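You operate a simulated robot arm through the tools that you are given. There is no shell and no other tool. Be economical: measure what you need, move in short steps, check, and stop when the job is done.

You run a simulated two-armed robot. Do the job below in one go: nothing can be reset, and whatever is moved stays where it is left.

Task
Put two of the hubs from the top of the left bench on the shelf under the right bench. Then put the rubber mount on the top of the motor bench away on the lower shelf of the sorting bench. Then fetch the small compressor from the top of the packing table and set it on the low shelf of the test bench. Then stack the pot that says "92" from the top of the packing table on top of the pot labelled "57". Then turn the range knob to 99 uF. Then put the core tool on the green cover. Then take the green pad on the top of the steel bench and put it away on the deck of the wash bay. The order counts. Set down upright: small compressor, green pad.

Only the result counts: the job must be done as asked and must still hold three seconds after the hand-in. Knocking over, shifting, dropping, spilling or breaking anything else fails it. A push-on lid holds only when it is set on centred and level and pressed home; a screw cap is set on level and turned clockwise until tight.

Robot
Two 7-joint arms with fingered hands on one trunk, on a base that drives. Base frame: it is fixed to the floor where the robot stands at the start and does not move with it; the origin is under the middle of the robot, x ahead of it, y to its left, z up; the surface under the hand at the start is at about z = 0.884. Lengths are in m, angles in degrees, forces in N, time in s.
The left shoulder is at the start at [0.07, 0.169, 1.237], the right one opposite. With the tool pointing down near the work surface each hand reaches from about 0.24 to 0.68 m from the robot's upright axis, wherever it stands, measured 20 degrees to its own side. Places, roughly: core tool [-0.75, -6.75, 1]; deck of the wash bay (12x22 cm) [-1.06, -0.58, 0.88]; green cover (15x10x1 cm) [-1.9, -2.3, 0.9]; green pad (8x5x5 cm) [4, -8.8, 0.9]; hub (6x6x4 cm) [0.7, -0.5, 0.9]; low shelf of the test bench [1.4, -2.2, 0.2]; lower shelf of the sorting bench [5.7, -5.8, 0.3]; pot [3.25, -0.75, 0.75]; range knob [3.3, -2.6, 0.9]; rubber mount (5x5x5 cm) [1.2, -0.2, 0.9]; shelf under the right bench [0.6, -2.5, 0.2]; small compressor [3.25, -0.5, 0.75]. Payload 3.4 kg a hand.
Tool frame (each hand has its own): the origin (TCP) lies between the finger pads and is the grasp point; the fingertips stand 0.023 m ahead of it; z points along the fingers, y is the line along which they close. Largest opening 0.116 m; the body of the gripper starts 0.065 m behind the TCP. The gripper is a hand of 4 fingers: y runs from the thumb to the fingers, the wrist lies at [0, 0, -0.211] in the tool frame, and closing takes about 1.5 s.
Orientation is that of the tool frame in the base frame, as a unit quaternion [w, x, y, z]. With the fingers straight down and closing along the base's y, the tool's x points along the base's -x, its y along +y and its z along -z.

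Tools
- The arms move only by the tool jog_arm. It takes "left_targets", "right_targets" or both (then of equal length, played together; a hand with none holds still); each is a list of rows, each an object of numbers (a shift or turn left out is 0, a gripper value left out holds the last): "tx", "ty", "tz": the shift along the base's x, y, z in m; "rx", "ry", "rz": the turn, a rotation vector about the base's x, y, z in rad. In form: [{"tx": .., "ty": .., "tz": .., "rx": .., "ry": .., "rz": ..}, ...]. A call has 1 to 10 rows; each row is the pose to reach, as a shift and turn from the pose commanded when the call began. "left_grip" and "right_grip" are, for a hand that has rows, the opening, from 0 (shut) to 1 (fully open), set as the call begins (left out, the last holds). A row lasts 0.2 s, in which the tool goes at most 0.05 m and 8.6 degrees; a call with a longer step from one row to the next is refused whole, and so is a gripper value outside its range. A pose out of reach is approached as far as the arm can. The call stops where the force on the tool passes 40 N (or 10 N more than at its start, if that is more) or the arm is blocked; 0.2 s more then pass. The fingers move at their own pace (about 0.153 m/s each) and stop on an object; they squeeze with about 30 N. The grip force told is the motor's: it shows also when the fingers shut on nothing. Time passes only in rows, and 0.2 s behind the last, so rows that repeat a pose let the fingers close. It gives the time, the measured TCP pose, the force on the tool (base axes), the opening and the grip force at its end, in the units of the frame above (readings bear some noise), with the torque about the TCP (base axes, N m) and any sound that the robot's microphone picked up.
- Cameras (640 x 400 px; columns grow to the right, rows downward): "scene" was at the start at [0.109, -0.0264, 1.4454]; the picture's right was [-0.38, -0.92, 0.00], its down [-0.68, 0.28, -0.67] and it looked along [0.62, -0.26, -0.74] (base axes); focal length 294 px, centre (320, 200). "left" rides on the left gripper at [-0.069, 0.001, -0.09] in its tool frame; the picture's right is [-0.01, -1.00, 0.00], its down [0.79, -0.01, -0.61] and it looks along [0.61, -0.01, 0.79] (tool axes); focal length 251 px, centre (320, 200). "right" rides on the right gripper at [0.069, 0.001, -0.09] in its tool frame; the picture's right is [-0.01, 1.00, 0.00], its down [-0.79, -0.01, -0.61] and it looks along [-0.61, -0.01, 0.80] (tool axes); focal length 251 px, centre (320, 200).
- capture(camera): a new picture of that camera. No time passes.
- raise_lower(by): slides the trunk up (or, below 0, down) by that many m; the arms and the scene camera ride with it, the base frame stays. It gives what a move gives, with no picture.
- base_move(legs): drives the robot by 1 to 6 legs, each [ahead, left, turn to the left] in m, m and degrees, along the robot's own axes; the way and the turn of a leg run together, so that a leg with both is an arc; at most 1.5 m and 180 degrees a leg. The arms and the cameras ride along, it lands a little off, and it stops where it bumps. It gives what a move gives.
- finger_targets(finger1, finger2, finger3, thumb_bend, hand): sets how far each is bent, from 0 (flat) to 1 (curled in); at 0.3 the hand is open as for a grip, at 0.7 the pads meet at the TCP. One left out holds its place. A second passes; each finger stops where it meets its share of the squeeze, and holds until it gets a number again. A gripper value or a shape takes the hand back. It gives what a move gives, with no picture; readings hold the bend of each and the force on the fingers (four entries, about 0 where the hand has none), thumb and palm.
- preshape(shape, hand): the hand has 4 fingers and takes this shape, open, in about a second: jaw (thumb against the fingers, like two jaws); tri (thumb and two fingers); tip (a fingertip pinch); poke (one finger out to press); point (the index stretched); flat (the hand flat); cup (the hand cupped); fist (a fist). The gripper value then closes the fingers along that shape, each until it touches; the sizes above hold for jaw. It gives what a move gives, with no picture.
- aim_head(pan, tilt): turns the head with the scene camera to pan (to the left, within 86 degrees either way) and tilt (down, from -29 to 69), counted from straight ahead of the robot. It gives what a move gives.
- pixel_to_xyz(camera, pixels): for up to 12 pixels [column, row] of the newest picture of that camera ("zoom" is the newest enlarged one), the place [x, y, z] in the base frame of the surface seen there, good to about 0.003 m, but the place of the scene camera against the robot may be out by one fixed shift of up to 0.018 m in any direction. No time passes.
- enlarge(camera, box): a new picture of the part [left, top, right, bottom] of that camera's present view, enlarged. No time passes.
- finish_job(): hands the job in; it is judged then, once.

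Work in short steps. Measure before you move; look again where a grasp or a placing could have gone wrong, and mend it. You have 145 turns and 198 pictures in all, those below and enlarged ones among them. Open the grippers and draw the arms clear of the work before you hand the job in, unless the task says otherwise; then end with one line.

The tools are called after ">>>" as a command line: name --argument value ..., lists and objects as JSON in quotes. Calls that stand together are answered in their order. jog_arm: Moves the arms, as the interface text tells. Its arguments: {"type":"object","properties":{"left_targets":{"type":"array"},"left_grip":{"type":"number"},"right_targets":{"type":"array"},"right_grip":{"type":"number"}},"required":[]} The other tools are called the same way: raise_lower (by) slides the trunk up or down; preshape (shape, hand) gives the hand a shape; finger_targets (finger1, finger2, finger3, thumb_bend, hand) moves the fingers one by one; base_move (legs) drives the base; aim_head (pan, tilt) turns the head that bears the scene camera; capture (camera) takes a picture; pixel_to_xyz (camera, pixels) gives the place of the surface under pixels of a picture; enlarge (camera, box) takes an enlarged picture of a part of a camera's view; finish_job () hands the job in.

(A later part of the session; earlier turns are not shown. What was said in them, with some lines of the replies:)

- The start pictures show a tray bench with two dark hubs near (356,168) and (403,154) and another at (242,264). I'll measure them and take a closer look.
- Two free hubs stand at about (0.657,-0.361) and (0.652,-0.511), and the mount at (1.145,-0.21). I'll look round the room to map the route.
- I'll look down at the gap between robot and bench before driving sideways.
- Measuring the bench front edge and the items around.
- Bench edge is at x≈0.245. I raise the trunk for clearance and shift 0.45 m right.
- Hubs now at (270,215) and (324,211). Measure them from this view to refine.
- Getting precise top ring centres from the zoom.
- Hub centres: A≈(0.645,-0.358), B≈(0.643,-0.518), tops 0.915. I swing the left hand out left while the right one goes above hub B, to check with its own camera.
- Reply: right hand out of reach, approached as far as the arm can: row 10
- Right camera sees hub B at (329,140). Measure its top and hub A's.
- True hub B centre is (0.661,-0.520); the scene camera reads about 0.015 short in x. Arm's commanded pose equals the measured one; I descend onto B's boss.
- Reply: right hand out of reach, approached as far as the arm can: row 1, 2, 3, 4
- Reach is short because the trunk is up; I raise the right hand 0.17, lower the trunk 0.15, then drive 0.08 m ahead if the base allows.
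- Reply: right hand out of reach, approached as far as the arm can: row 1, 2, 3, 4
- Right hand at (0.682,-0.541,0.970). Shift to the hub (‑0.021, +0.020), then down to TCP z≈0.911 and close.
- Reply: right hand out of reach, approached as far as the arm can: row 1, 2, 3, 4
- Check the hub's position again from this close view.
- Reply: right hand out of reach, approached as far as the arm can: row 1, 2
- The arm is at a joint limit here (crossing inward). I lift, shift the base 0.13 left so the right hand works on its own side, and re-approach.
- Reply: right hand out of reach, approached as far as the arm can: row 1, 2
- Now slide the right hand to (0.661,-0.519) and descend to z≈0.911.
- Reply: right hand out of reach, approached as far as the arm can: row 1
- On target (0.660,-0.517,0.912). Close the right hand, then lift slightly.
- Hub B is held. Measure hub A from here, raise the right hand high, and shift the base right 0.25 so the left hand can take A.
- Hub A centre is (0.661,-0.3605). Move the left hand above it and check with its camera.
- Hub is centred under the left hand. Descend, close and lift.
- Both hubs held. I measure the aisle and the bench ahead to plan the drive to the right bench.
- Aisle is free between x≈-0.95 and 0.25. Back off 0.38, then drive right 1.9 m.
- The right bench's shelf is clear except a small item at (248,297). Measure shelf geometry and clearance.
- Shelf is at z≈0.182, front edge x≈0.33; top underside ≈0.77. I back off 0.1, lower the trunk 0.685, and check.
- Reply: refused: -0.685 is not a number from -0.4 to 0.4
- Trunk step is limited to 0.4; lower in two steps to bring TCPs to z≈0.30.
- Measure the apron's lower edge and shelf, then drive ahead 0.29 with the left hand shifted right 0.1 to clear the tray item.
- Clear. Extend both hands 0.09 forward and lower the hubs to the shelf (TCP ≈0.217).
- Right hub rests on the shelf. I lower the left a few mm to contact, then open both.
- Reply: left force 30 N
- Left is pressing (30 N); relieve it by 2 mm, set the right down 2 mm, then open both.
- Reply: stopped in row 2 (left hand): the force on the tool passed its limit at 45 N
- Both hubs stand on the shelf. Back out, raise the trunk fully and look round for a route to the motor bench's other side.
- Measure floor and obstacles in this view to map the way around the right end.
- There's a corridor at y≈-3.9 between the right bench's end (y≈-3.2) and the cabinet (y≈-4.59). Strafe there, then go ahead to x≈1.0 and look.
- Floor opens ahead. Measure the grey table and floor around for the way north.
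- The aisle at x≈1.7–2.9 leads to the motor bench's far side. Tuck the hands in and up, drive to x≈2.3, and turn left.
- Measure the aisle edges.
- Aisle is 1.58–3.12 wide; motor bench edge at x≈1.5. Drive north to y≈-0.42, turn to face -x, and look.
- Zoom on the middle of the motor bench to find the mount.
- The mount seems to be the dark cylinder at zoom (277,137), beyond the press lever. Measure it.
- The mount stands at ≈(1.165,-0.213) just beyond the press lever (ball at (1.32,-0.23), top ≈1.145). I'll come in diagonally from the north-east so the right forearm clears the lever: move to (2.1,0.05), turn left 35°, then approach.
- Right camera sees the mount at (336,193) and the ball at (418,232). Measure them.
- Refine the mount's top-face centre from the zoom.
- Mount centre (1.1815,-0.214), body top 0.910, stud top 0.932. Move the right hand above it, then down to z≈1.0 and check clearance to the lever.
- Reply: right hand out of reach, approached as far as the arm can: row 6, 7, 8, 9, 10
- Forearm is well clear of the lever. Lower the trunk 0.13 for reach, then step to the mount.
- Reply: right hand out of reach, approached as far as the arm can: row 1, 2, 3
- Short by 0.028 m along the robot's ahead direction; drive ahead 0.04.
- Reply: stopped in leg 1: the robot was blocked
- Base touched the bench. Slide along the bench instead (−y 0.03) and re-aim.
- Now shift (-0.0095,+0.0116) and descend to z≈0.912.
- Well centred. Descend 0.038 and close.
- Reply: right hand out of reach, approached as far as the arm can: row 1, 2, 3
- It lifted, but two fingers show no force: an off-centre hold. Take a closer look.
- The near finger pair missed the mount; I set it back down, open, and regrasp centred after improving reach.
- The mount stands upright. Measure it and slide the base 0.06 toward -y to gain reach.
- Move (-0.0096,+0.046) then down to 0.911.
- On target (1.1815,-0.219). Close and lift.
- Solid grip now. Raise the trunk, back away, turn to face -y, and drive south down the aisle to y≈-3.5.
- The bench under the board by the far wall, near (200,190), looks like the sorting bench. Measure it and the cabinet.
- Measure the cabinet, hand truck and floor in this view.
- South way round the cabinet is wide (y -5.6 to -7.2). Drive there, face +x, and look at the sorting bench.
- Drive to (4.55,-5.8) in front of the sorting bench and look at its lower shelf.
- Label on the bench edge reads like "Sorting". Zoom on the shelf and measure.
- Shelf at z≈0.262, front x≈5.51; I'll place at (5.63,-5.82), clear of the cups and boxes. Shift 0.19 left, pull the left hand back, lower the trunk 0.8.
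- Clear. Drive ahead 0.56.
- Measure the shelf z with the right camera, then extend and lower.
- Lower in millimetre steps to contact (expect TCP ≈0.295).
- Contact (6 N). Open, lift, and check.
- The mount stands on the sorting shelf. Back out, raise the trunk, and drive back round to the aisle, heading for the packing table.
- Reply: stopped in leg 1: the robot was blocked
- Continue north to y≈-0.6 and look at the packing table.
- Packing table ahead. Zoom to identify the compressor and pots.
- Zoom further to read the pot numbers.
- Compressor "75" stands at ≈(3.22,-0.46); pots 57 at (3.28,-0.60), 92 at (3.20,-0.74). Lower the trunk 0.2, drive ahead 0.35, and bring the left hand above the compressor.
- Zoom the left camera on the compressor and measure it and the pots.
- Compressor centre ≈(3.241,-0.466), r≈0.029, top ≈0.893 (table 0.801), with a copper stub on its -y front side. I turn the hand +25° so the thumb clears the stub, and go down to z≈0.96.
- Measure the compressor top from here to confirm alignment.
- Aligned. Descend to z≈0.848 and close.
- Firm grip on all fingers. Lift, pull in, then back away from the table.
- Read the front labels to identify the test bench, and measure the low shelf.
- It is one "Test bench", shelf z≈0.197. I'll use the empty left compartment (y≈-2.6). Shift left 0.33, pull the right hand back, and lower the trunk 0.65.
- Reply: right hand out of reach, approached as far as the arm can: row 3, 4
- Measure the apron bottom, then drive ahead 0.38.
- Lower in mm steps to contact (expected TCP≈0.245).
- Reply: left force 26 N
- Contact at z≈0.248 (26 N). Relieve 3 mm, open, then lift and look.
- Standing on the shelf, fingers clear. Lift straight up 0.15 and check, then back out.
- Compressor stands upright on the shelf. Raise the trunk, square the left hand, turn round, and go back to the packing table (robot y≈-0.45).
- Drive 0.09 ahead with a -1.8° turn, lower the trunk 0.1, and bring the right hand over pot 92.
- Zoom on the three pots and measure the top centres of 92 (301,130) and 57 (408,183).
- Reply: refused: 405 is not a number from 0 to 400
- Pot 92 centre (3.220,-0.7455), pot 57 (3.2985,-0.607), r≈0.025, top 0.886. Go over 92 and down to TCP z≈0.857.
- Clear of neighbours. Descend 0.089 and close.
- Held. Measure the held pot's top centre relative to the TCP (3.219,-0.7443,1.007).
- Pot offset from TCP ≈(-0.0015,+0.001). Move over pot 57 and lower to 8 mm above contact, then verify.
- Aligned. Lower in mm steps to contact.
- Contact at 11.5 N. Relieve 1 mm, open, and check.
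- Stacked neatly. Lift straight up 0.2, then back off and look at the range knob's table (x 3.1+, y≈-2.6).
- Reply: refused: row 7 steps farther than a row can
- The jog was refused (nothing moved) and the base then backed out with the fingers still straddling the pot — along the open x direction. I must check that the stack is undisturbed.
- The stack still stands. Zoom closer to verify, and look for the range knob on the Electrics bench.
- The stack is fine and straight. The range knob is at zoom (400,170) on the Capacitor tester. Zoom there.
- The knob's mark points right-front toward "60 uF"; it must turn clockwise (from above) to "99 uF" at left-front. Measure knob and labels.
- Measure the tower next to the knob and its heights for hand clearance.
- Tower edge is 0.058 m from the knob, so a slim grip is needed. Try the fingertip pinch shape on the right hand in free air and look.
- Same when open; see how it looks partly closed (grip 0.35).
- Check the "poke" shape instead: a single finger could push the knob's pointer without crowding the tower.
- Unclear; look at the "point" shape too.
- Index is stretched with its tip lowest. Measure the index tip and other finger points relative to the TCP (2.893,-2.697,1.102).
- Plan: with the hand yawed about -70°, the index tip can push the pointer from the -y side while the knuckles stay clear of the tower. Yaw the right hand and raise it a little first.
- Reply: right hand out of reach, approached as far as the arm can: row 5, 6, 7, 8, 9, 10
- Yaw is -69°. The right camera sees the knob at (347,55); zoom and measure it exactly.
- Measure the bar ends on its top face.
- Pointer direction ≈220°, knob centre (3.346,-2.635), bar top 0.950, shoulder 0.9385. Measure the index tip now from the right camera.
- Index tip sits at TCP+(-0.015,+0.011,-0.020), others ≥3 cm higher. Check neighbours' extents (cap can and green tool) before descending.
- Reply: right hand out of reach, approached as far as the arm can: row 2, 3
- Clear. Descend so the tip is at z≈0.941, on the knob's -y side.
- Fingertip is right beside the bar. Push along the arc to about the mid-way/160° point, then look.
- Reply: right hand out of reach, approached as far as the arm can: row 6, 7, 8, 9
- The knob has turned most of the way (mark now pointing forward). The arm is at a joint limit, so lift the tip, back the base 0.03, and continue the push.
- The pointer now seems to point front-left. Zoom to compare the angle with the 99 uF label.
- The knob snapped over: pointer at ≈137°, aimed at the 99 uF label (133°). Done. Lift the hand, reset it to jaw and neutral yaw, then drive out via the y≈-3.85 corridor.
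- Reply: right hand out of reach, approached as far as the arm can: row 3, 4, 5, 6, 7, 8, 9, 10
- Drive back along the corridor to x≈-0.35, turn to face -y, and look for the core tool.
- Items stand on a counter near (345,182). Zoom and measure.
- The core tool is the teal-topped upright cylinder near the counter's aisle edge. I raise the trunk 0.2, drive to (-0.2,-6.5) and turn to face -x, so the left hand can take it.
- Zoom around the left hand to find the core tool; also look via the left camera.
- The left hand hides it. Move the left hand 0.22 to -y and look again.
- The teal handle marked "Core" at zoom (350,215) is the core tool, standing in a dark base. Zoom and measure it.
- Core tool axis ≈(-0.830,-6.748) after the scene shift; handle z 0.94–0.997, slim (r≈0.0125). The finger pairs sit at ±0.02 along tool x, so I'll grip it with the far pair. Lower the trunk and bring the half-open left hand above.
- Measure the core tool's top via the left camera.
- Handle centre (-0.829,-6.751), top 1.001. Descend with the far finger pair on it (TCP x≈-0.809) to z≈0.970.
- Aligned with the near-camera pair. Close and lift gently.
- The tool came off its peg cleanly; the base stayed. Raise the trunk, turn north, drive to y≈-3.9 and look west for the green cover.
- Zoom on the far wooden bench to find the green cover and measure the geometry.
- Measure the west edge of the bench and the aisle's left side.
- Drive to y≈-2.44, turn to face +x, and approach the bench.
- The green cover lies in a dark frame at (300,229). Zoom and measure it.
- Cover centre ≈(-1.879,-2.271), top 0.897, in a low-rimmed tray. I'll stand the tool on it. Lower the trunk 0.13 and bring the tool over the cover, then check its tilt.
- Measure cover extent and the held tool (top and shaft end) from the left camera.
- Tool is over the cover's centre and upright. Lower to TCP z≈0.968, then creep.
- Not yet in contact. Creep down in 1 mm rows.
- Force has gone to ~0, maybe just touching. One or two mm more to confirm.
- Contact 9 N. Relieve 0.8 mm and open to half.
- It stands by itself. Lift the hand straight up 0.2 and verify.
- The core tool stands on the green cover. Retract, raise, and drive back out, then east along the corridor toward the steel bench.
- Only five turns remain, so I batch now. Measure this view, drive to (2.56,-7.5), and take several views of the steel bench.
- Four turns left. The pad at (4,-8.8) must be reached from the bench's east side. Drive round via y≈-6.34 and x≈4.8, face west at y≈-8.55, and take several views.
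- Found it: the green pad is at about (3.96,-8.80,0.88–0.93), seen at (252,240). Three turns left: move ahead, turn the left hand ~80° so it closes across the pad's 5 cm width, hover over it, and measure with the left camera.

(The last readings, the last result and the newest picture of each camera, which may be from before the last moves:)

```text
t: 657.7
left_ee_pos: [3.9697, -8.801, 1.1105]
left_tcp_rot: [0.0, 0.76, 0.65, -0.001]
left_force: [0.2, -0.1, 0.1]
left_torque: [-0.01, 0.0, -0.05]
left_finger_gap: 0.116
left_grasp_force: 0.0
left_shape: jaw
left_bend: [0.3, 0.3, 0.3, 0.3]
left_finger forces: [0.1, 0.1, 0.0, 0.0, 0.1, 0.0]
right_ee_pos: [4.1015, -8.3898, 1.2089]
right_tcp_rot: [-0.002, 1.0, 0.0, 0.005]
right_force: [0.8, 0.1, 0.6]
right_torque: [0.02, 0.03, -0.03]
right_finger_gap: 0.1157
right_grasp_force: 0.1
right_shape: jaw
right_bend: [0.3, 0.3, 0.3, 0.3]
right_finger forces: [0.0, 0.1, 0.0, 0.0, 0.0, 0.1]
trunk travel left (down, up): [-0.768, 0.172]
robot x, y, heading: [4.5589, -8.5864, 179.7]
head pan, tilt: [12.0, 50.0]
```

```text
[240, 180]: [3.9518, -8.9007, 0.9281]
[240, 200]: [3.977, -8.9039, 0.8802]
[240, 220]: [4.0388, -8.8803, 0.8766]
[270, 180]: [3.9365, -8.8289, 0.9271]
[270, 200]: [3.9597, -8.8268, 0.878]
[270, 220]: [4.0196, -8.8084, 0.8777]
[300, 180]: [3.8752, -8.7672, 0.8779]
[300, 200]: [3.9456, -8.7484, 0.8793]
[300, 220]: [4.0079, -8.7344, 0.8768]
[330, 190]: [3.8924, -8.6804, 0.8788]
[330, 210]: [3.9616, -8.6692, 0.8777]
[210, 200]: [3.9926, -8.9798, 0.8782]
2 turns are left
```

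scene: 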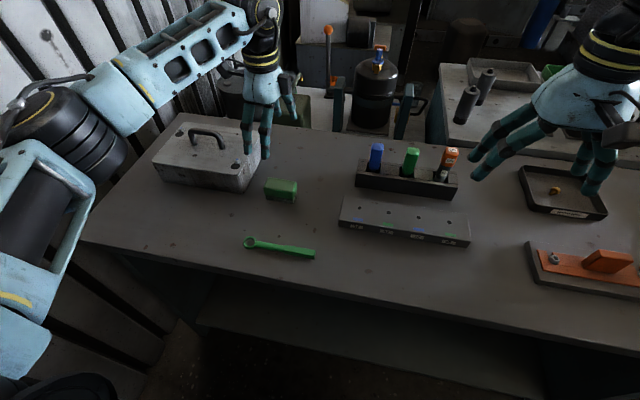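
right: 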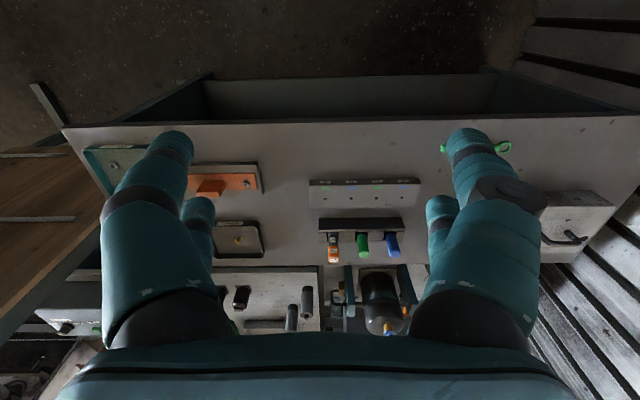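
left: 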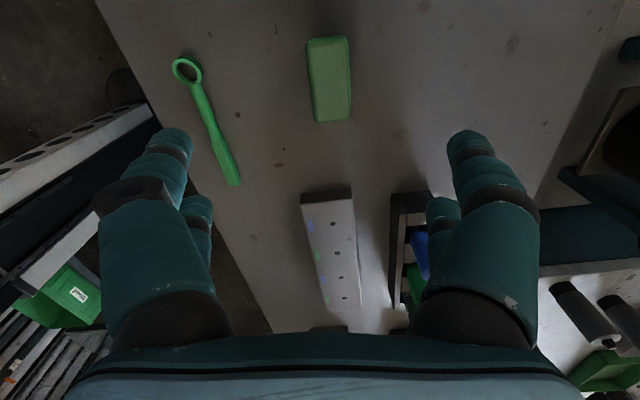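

Pad centre is (3.955,-8.811), top 0.929. Two turns left: grasp, lift, drive the whole way to the wash bay, and measure its deck, all in this turn.

>>> jog_arm --left_targets '[{"tx": -0.0145, "ty": -0.01}, {"tx": -0.0145, "ty": -0.01, "tz": -0.045}, {"tx": -0.0145, "ty": -0.01, "tz": -0.09}, {"tx": -0.0145, "ty": -0.01, "tz": -0.135}, {"tx": -0.0145, "ty": -0.01, "tz": -0.17}, {"tx": -0.0145, "ty": -0.01, "tz": -0.197}, {"tx": -0.0145, "ty": -0.01, "tz": -0.197}]'

>>> jog_arm --left_targets '[{}, {}, {}, {}, {}, {}, {}, {}, {}]' --left_grip 0

>>> jog_arm --left_targets '[{"tz": 0.03}, {"tz": 0.07}, {"tz": 0.11}, {"tz": 0.15}, {"tz": 0.19}, {"tz": 0.23}, {"tz": 0.26}]'

>>> raise_lower --by 0.17

>>> base_move --legs '[[-0.25, 0, 0], [0, -1.1, 0], [0, -1.1, 0], [1.25, 0, 0], [1.2, 0, 0]]'

>>> base_move --legs '[[0, -1.28, 0], [0, -1.28, 0], [1.3, 0, 0], [1.31, 0, 0]]'

>>> base_move --legs '[[0, -1.2, 0], [0, -1.2, 0], [0, -1.05, 0]]'

>>> aim_head --pan 17 --tilt 45

>>> capture --camera "scene"

>>> pixel_to_xyz --camera "scene" --pixels '[[260, 130], [320, 130], [380, 130], [260, 160], [320, 160], [380, 160], [260, 190], [320, 190], [380, 190], [260, 220], [320, 220], [380, 220]]'

>>> pixel_to_xyz --camera "scene" --pixels '[[290, 145], [350, 145], [290, 175], [350, 175], [290, 205], [350, 205], [260, 250], [320, 250], [380, 250], [420, 160], [420, 200], [220, 180]]'

>>> enlarge --camera "scene" --box '[200, 80, 460, 280]'

>>> capture --camera "left"

>>> aim_head --pan 40 --tilt 38

>>> capture --camera "scene"

>>> pixel_to_xyz --camera "scene" --pixels '[[260, 160], [320, 160], [380, 160], [260, 200], [320, 200], [380, 200], [260, 240], [320, 240], [380, 240], [440, 180], [440, 220], [500, 200]]'

```text
t: 659.3
left_ee_pos: [3.9536, -8.81, 0.9125]
left_tcp_rot: [-0.001, 0.76, 0.65, -0.001]
left_force: [-1.0, -0.3, 1.0]
left_torque: [0.02, 0.01, 0.0]
left_finger_gap: 0.1162
left_grasp_force: 0.0
left_shape: jaw
left_bend: [0.3, 0.3, 0.3, 0.3]
left_finger forces: [0.1, 0.0, 0.0, 0.1, 0.0, 0.0]
right_ee_pos: [4.102, -8.3887, 1.2083]
right_tcp_rot: [-0.002, 1.0, 0.0, 0.005]
right_force: [0.3, -0.5, 0.1]
right_torque: [0.01, 0.02, 0.03]
right_finger_gap: 0.1161
right_grasp_force: 0.0
right_shape: jaw
right_bend: [0.3, 0.3, 0.3, 0.3]
right_finger forces: [0.1, 0.0, 0.0, 0.1, 0.0, 0.1]
trunk travel left (down, up): [-0.768, 0.172]
robot x, y, heading: [4.5577, -8.5868, 179.8]
head pan, tilt: [12.0, 50.0]
```

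```text
t: 661.3
left_ee_pos: [3.9535, -8.8102, 0.9128]
left_tcp_rot: [-0.001, 0.76, 0.65, -0.001]
left_force: [0.1, 0.5, -0.1]
left_torque: [0.0, 0.02, -0.01]
left_finger_gap: 0.0345
left_grasp_force: 30.2
left_shape: jaw
left_bend: [0.73, 0.73, 0.73, 0.78]
left_finger forces: [27.3, 27.4, 27.2, 0.0, 27.4, 0.0]
right_ee_pos: [4.1013, -8.3905, 1.2095]
right_tcp_rot: [-0.002, 1.0, 0.0, 0.006]
right_force: [0.7, -0.5, -0.4]
right_torque: [0.01, 0.02, 0.0]
right_finger_gap: 0.1156
right_grasp_force: 0.1
right_shape: jaw
right_bend: [0.3, 0.3, 0.3, 0.3]
right_finger forces: [0.0, 0.1, 0.0, 0.0, 0.0, 0.0]
trunk travel left (down, up): [-0.768, 0.172]
robot x, y, heading: [4.5543, -8.5906, 179.8]
head pan, tilt: [12.0, 50.0]
```

```text
t: 662.9
left_ee_pos: [3.9551, -8.8091, 1.1736]
left_tcp_rot: [0.0, 0.76, 0.65, -0.001]
left_force: [0.2, -0.1, -0.8]
left_torque: [-0.02, -0.04, -0.03]
left_finger_gap: 0.0347
left_grasp_force: 29.9
left_shape: jaw
left_bend: [0.73, 0.73, 0.73, 0.78]
left_finger forces: [27.3, 27.7, 27.1, 0.1, 27.8, 0.0]
right_ee_pos: [4.1017, -8.3884, 1.2086]
right_tcp_rot: [-0.003, 1.0, -0.001, 0.005]
right_force: [1.1, 0.4, -0.4]
right_torque: [0.02, 0.02, 0.0]
right_finger_gap: 0.116
right_grasp_force: 0.0
right_shape: jaw
right_bend: [0.3, 0.3, 0.3, 0.3]
right_finger forces: [0.0, 0.0, 0.1, 0.1, 0.0, 0.1]
trunk travel left (down, up): [-0.768, 0.172]
robot x, y, heading: [4.5622, -8.5895, 180.0]
head pan, tilt: [12.0, 50.0]
```

```text
t: 664.8
left_ee_pos: [3.9534, -8.8097, 1.3428]
left_tcp_rot: [0.0, 0.761, 0.649, -0.001]
left_force: [0.3, 0.0, -0.4]
left_torque: [0.01, -0.01, 0.0]
left_finger_gap: 0.0346
left_grasp_force: 30.0
left_shape: jaw
left_bend: [0.73, 0.73, 0.73, 0.78]
left_finger forces: [27.2, 27.7, 27.1, 0.1, 27.8, 0.0]
right_ee_pos: [4.1016, -8.3896, 1.3791]
right_tcp_rot: [-0.003, 1.0, 0.0, 0.005]
right_force: [0.2, -0.2, 0.2]
right_torque: [0.01, -0.01, 0.01]
right_finger_gap: 0.1157
right_grasp_force: 0.0
right_shape: jaw
right_bend: [0.3, 0.3, 0.3, 0.3]
right_finger forces: [0.0, 0.0, 0.0, 0.0, 0.0, 0.0]
trunk travel left (down, up): [-0.938, 0.002]
robot x, y, heading: [4.5611, -8.5877, 179.7]
head pan, tilt: [12.0, 50.0]
```

```text
t: 688.8
left_ee_pos: [1.7668, -6.6189, 1.3439]
left_tcp_rot: [0.0, 0.756, 0.654, -0.002]
left_force: [0.6, 0.0, -0.8]
left_torque: [0.0, -0.02, 0.02]
left_finger_gap: 0.0345
left_grasp_force: 30.1
left_shape: jaw
left_bend: [0.73, 0.73, 0.73, 0.78]
left_finger forces: [27.2, 27.7, 27.2, 0.0, 27.8, 0.1]
right_ee_pos: [1.9094, -6.197, 1.3794]
right_tcp_rot: [-0.003, 1.0, 0.006, 0.004]
right_force: [-0.4, -0.5, -0.4]
right_torque: [0.01, -0.01, 0.02]
right_finger_gap: 0.1158
right_grasp_force: 0.0
right_shape: jaw
right_bend: [0.3, 0.3, 0.3, 0.3]
right_finger forces: [0.1, 0.0, 0.1, 0.1, 0.0, 0.0]
trunk travel left (down, up): [-0.938, 0.002]
robot x, y, heading: [2.3663, -6.3846, -179.5]
head pan, tilt: [12.0, 50.0]
```

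```text
t: 713.5
left_ee_pos: [-0.8681, -4.1723, 1.3442]
left_tcp_rot: [-0.001, 0.746, 0.666, -0.001]
left_force: [-0.4, -0.2, -0.9]
left_torque: [-0.04, 0.01, 0.01]
left_finger_gap: 0.0346
left_grasp_force: 30.1
left_shape: jaw
left_bend: [0.73, 0.73, 0.73, 0.78]
left_finger forces: [27.2, 27.7, 27.2, 0.0, 27.8, 0.0]
right_ee_pos: [-0.7389, -3.7463, 1.3786]
right_tcp_rot: [-0.003, 1.0, 0.021, 0.004]
right_force: [0.3, 0.5, -0.7]
right_torque: [0.01, -0.01, -0.03]
right_finger_gap: 0.1157
right_grasp_force: 0.0
right_shape: jaw
right_bend: [0.3, 0.3, 0.3, 0.3]
right_finger forces: [0.0, 0.1, 0.0, 0.0, 0.0, 0.0]
trunk travel left (down, up): [-0.938, 0.002]
robot x, y, heading: [-0.2767, -3.9215, -177.6]
head pan, tilt: [12.0, 50.0]
```

```text
t: 730.3
left_ee_pos: [-1.0265, -0.7212, 1.3427]
left_tcp_rot: [0.0, 0.744, 0.669, -0.001]
left_force: [-0.4, -0.9, -1.1]
left_torque: [-0.02, -0.06, -0.01]
left_finger_gap: 0.0345
left_grasp_force: 29.9
left_shape: jaw
left_bend: [0.73, 0.73, 0.73, 0.78]
left_finger forces: [27.1, 27.6, 27.0, 0.0, 27.9, 0.0]
right_ee_pos: [-0.8987, -0.2926, 1.3783]
right_tcp_rot: [-0.004, 1.0, 0.024, 0.006]
right_force: [0.3, 0.1, -0.3]
right_torque: [0.0, 0.02, 0.0]
right_finger_gap: 0.1157
right_grasp_force: 0.0
right_shape: jaw
right_bend: [0.3, 0.3, 0.3, 0.3]
right_finger forces: [0.1, 0.0, 0.0, 0.1, 0.1, 0.0]
trunk travel left (down, up): [-0.938, 0.002]
robot x, y, heading: [-0.4324, -0.4702, -177.7]
head pan, tilt: [12.0, 50.0]
```

```text
t: 731.0
left_ee_pos: [-1.0263, -0.7206, 1.3427]
left_tcp_rot: [0.001, 0.744, 0.669, -0.001]
left_force: [0.6, 0.4, -0.6]
left_torque: [0.02, 0.03, -0.01]
left_finger_gap: 0.0345
left_grasp_force: 29.8
left_shape: jaw
left_bend: [0.73, 0.73, 0.73, 0.78]
left_finger forces: [27.1, 27.7, 27.1, 0.1, 27.8, 0.0]
right_ee_pos: [-0.8998, -0.2933, 1.3787]
right_tcp_rot: [-0.002, 1.0, 0.023, 0.006]
right_force: [-0.3, 1.0, 0.4]
right_torque: [0.04, -0.02, 0.01]
right_finger_gap: 0.116
right_grasp_force: 0.1
right_shape: jaw
right_bend: [0.3, 0.3, 0.3, 0.3]
right_finger forces: [0.0, 0.0, 0.1, 0.0, 0.1, 0.0]
trunk travel left (down, up): [-0.938, 0.002]
robot x, y, heading: [-0.4333, -0.47, -177.2]
head pan, tilt: [17.0, 45.0]
```

```text
37 pictures are left
```

scene: 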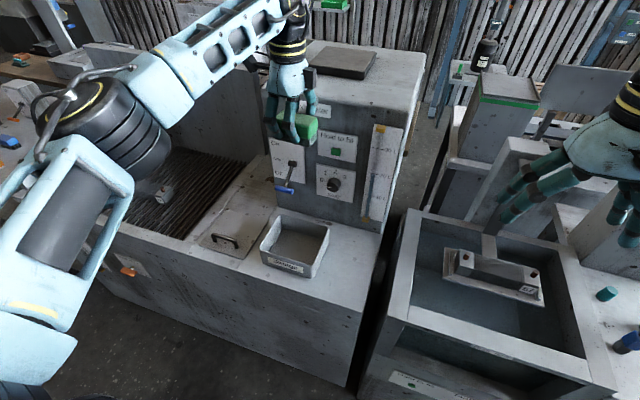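

```text
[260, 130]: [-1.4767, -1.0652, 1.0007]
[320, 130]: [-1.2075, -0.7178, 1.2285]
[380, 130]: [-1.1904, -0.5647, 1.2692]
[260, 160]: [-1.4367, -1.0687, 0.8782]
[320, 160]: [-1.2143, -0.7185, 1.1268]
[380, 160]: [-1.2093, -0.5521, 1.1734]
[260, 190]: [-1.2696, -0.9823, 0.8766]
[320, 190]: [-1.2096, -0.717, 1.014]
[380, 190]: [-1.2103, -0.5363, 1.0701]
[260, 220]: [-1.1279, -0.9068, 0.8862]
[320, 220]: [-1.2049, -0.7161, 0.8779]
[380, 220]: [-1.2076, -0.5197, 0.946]
```

```text
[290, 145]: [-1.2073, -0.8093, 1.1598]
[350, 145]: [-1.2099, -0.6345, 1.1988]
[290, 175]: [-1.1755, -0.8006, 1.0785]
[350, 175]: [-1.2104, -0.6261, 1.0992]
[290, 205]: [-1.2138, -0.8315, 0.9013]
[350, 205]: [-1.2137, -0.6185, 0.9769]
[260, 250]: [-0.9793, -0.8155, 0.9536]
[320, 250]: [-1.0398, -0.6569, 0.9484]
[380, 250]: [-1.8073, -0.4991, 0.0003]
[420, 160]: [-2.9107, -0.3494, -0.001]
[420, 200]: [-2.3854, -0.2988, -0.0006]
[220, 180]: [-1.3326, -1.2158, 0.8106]
```

```text
2.00 times, centred on (330, 180) of scene
```

zoom: 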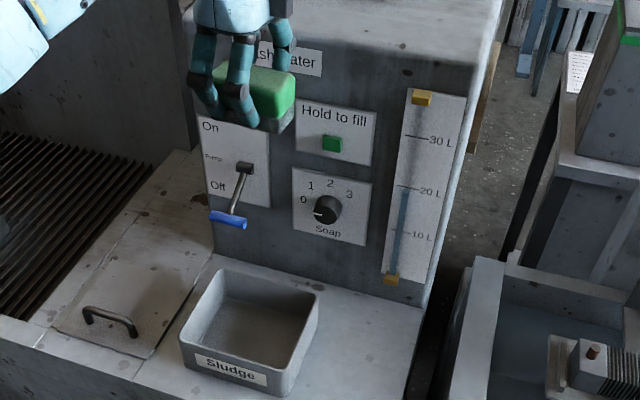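

```text
35 pictures are left
```

left: 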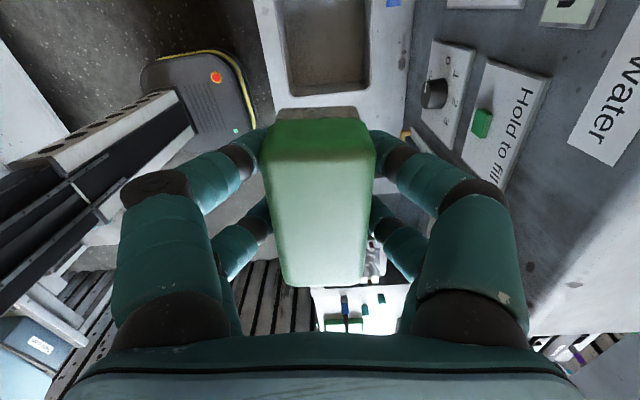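

```text
t: 731.8
left_ee_pos: [-1.0271, -0.719, 1.3429]
left_tcp_rot: [0.002, 0.743, 0.669, 0.0]
left_force: [0.4, 0.3, -2.3]
left_torque: [-0.03, 0.0, 0.0]
left_finger_gap: 0.0347
left_grasp_force: 30.4
left_shape: jaw
left_bend: [0.73, 0.73, 0.73, 0.78]
left_finger forces: [27.3, 27.7, 27.2, 0.0, 27.8, 0.1]
right_ee_pos: [-0.8985, -0.2921, 1.3784]
right_tcp_rot: [-0.003, 1.0, 0.023, 0.005]
right_force: [-0.9, 1.4, 0.4]
right_torque: [-0.03, -0.02, 0.0]
right_finger_gap: 0.1158
right_grasp_force: 0.0
right_shape: jaw
right_bend: [0.3, 0.3, 0.3, 0.3]
right_finger forces: [0.0, 0.1, 0.0, 0.0, 0.1, 0.0]
trunk travel left (down, up): [-0.938, 0.002]
robot x, y, heading: [-0.434, -0.468, -177.3]
head pan, tilt: [40.0, 38.0]
```

```text
34 pictures are left
```

scene: 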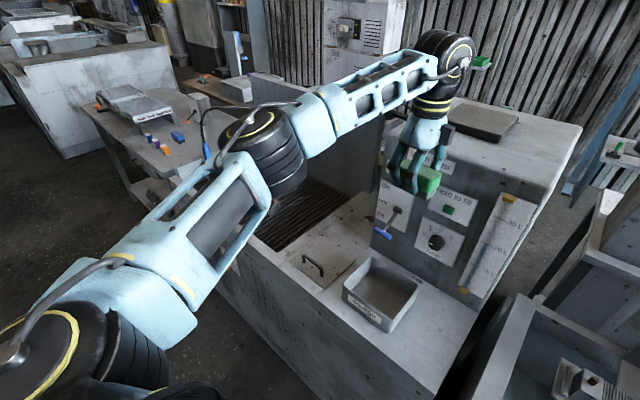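

```text
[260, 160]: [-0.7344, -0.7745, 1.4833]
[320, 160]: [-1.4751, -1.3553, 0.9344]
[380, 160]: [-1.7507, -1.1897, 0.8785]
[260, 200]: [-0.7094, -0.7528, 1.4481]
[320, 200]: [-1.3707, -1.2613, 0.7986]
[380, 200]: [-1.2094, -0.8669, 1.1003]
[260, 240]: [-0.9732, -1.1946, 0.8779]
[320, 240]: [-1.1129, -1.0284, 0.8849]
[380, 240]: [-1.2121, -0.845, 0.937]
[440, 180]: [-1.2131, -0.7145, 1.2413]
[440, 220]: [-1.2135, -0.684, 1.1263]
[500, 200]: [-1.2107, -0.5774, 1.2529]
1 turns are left
```

The deck is the clear ledge right of the Sludge bin, z≈0.878, centre (-1.06,-0.58). In this last turn: tuck the right hand, shift the base 0.14 right, lower the pad onto the deck, release, withdraw, and hand in.

>>> jog_arm --right_targets '[{"tx": 0.03, "tz": 0.03}, {"tx": 0.06, "tz": 0.06}, {"tx": 0.09, "tz": 0.09}, {"tx": 0.12, "tz": 0.11}]'

>>> base_move --legs '[[0.025, -0.14, 0]]'

>>> raise_lower --by -0.17

>>> jog_arm --left_targets '[{"tz": -0.045}, {"tz": -0.09}, {"tz": -0.135}, {"tz": -0.18}, {"tz": -0.215}, {"tz": -0.24}, {"tz": -0.255}, {"tz": -0.255}]'

>>> jog_arm --left_targets '[{"tz": -0.003}, {"tz": -0.005}, {"tz": -0.007}, {"tz": -0.008}, {"tz": -0.009}, {"tz": -0.009}]'

>>> jog_arm --left_targets '[{}, {}, {}, {}, {}, {}, {}]' --left_grip 1

>>> jog_arm --left_targets '[{"tz": 0.03}, {"tz": 0.07}, {"tz": 0.11}, {"tz": 0.15}, {"tz": 0.19}, {"tz": 0.23}, {"tz": 0.26}]'

>>> raise_lower --by 0.17

>>> base_move --legs '[[-0.15, 0, 0]]'

>>> finish_job

```text
t: 732.8
left_ee_pos: [-1.0246, -0.7203, 1.3424]
left_tcp_rot: [0.0, 0.744, 0.668, 0.0]
left_force: [0.6, 0.0, -1.1]
left_torque: [-0.01, 0.02, -0.02]
left_finger_gap: 0.0345
left_grasp_force: 30.4
left_shape: jaw
left_bend: [0.73, 0.73, 0.73, 0.78]
left_finger forces: [27.2, 27.8, 27.0, 0.0, 27.8, 0.1]
right_ee_pos: [-0.7758, -0.2917, 1.4905]
right_tcp_rot: [-0.002, 1.0, 0.025, 0.004]
right_force: [-0.2, -0.6, -1.2]
right_torque: [-0.01, 0.05, -0.01]
right_finger_gap: 0.1159
right_grasp_force: 0.2
right_shape: jaw
right_bend: [0.3, 0.3, 0.3, 0.3]
right_finger forces: [0.1, 0.0, 0.1, 0.0, 0.0, 0.0]
trunk travel left (down, up): [-0.938, 0.002]
robot x, y, heading: [-0.4354, -0.4684, -177.4]
head pan, tilt: [40.0, 38.0]
```

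```text
t: 734.2
left_ee_pos: [-1.0575, -0.5837, 1.3427]
left_tcp_rot: [-0.001, 0.743, 0.669, 0.001]
left_force: [0.8, -0.7, -0.6]
left_torque: [0.02, 0.03, 0.03]
left_finger_gap: 0.0347
left_grasp_force: 30.0
left_shape: jaw
left_bend: [0.73, 0.73, 0.73, 0.78]
left_finger forces: [27.2, 27.9, 27.1, 0.0, 27.8, 0.1]
right_ee_pos: [-0.8097, -0.1578, 1.4907]
right_tcp_rot: [-0.004, 1.0, 0.024, 0.004]
right_force: [0.1, -0.7, -0.7]
right_torque: [0.03, 0.01, 0.03]
right_finger_gap: 0.1159
right_grasp_force: 0.1
right_shape: jaw
right_bend: [0.3, 0.3, 0.3, 0.3]
right_finger forces: [0.1, 0.0, 0.0, 0.0, 0.0, 0.0]
trunk travel left (down, up): [-0.938, 0.002]
robot x, y, heading: [-0.4677, -0.3331, -177.3]
head pan, tilt: [40.0, 38.0]
```

```text
t: 736.1
left_ee_pos: [-1.0585, -0.5805, 1.1728]
left_tcp_rot: [0.001, 0.743, 0.669, 0.0]
left_force: [0.1, -0.2, -0.7]
left_torque: [0.0, -0.01, 0.03]
left_finger_gap: 0.0347
left_grasp_force: 30.2
left_shape: jaw
left_bend: [0.73, 0.73, 0.73, 0.78]
left_finger forces: [27.1, 27.8, 27.2, 0.0, 28.0, 0.0]
right_ee_pos: [-0.8096, -0.1538, 1.318]
right_tcp_rot: [-0.003, 1.0, 0.025, 0.005]
right_force: [-0.7, -0.5, 1.0]
right_torque: [0.02, 0.06, 0.02]
right_finger_gap: 0.1159
right_grasp_force: 0.0
right_shape: jaw
right_bend: [0.3, 0.3, 0.3, 0.3]
right_finger forces: [0.0, 0.1, 0.0, 0.1, 0.1, 0.0]
trunk travel left (down, up): [-0.768, 0.172]
robot x, y, heading: [-0.4659, -0.3283, -177.6]
head pan, tilt: [40.0, 38.0]
```

```text
t: 737.9
left_ee_pos: [-1.0576, -0.5815, 0.9184]
left_tcp_rot: [0.0, 0.744, 0.669, 0.0]
left_force: [-0.5, -0.7, -1.2]
left_torque: [-0.01, 0.03, 0.01]
left_finger_gap: 0.0344
left_grasp_force: 29.9
left_shape: jaw
left_bend: [0.73, 0.73, 0.73, 0.78]
left_finger forces: [27.2, 27.9, 27.0, 0.1, 27.9, 0.0]
right_ee_pos: [-0.8102, -0.154, 1.3187]
right_tcp_rot: [-0.002, 1.0, 0.025, 0.004]
right_force: [0.6, 0.7, 0.4]
right_torque: [0.0, -0.01, -0.04]
right_finger_gap: 0.1158
right_grasp_force: 0.1
right_shape: jaw
right_bend: [0.3, 0.3, 0.3, 0.3]
right_finger forces: [0.0, 0.0, 0.1, 0.0, 0.0, 0.1]
trunk travel left (down, up): [-0.768, 0.172]
robot x, y, heading: [-0.4648, -0.3296, -177.3]
head pan, tilt: [40.0, 38.0]
```

```text
t: 739.3
left_ee_pos: [-1.0569, -0.579, 0.9119]
left_tcp_rot: [-0.001, 0.743, 0.669, -0.004]
left_force: [-8.0, -3.0, 29.1]
left_torque: [0.07, 0.27, 0.01]
left_finger_gap: 0.0352
left_grasp_force: 29.5
left_shape: jaw
left_bend: [0.74, 0.74, 0.73, 0.78]
left_finger forces: [28.9, 29.6, 33.0, 0.0, 33.8, 0.1]
right_ee_pos: [-0.8067, -0.152, 1.3189]
right_tcp_rot: [-0.002, 1.0, 0.024, 0.003]
right_force: [-0.1, 0.1, 0.1]
right_torque: [-0.04, 0.0, -0.03]
right_finger_gap: 0.1161
right_grasp_force: 0.1
right_shape: jaw
right_bend: [0.3, 0.3, 0.3, 0.3]
right_finger forces: [0.0, 0.0, 0.0, 0.0, 0.1, 0.0]
trunk travel left (down, up): [-0.768, 0.172]
robot x, y, heading: [-0.4703, -0.3303, -177.5]
head pan, tilt: [40.0, 38.0]
```

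```text
t: 740.9
left_ee_pos: [-1.0576, -0.5806, 0.9088]
left_tcp_rot: [0.001, 0.744, 0.668, -0.001]
left_force: [0.4, -0.3, 0.2]
left_torque: [-0.02, 0.0, 0.0]
left_finger_gap: 0.116
left_grasp_force: 0.1
left_shape: jaw
left_bend: [0.3, 0.3, 0.3, 0.3]
left_finger forces: [0.0, 0.1, 0.0, 0.0, 0.0, 0.1]
right_ee_pos: [-0.8113, -0.1538, 1.3195]
right_tcp_rot: [-0.004, 1.0, 0.024, 0.006]
right_force: [-0.1, 0.6, -0.1]
right_torque: [0.02, -0.02, 0.0]
right_finger_gap: 0.116
right_grasp_force: 0.1
right_shape: jaw
right_bend: [0.3, 0.3, 0.3, 0.3]
right_finger forces: [0.1, 0.0, 0.0, 0.0, 0.0, 0.0]
trunk travel left (down, up): [-0.768, 0.172]
robot x, y, heading: [-0.4652, -0.3288, -177.5]
head pan, tilt: [40.0, 38.0]
```

```text
t: 742.5
left_ee_pos: [-1.0578, -0.5808, 1.1687]
left_tcp_rot: [0.001, 0.743, 0.67, -0.001]
left_force: [0.3, -0.1, 0.3]
left_torque: [0.0, 0.01, 0.01]
left_finger_gap: 0.1159
left_grasp_force: 0.0
left_shape: jaw
left_bend: [0.3, 0.3, 0.3, 0.3]
left_finger forces: [0.0, 0.0, 0.0, 0.0, 0.0, 0.1]
right_ee_pos: [-0.8103, -0.1533, 1.3182]
right_tcp_rot: [-0.002, 1.0, 0.024, 0.004]
right_force: [-0.1, 0.1, -0.7]
right_torque: [-0.01, -0.03, 0.01]
right_finger_gap: 0.1161
right_grasp_force: 0.1
right_shape: jaw
right_bend: [0.3, 0.3, 0.3, 0.3]
right_finger forces: [0.1, 0.0, 0.0, 0.1, 0.1, 0.1]
trunk travel left (down, up): [-0.768, 0.172]
robot x, y, heading: [-0.467, -0.3281, -177.2]
head pan, tilt: [40.0, 38.0]
```

```text
t: 744.4
left_ee_pos: [-1.0568, -0.5796, 1.3383]
left_tcp_rot: [0.0, 0.743, 0.669, 0.0]
left_force: [0.5, 0.7, 0.2]
left_torque: [0.0, -0.01, -0.02]
left_finger_gap: 0.1162
left_grasp_force: 0.1
left_shape: jaw
left_bend: [0.3, 0.3, 0.3, 0.3]
left_finger forces: [0.0, 0.0, 0.0, 0.0, 0.1, 0.0]
right_ee_pos: [-0.8107, -0.1531, 1.4885]
right_tcp_rot: [-0.003, 1.0, 0.024, 0.004]
right_force: [-0.2, -0.7, 0.5]
right_torque: [-0.04, 0.01, 0.02]
right_finger_gap: 0.1157
right_grasp_force: 0.1
right_shape: jaw
right_bend: [0.3, 0.3, 0.3, 0.3]
right_finger forces: [0.1, 0.0, 0.0, 0.0, 0.0, 0.0]
trunk travel left (down, up): [-0.938, 0.002]
robot x, y, heading: [-0.465, -0.3319, -177.7]
head pan, tilt: [40.0, 38.0]
```

```text
t: 745.8
left_ee_pos: [-0.9117, -0.5741, 1.3357]
left_tcp_rot: [0.002, 0.744, 0.669, 0.0]
left_force: [-0.7, 0.1, -0.3]
left_torque: [0.04, -0.05, -0.01]
left_finger_gap: 0.1159
left_grasp_force: 0.0
left_shape: jaw
left_bend: [0.3, 0.3, 0.3, 0.3]
left_finger forces: [0.0, 0.0, 0.2, 0.1, 0.0, 0.0]
right_ee_pos: [-0.6634, -0.1462, 1.4881]
right_tcp_rot: [-0.004, 1.0, 0.024, 0.005]
right_force: [-0.4, 0.3, -0.7]
right_torque: [-0.01, -0.04, -0.01]
right_finger_gap: 0.1157
right_grasp_force: 0.0
right_shape: jaw
right_bend: [0.3, 0.3, 0.3, 0.3]
right_finger forces: [0.0, 0.0, 0.1, 0.1, 0.0, 0.0]
trunk travel left (down, up): [-0.938, 0.002]
robot x, y, heading: [-0.3144, -0.3239, -177.6]
head pan, tilt: [40.0, 38.0]
```

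```text
The job is handed in.
```

All seven steps were carried out in order and the job is handed in; I checked the first six in pictures, but placed the green pad on the wash-bay deck from measured positions and contact readings, with no picture taken after release.
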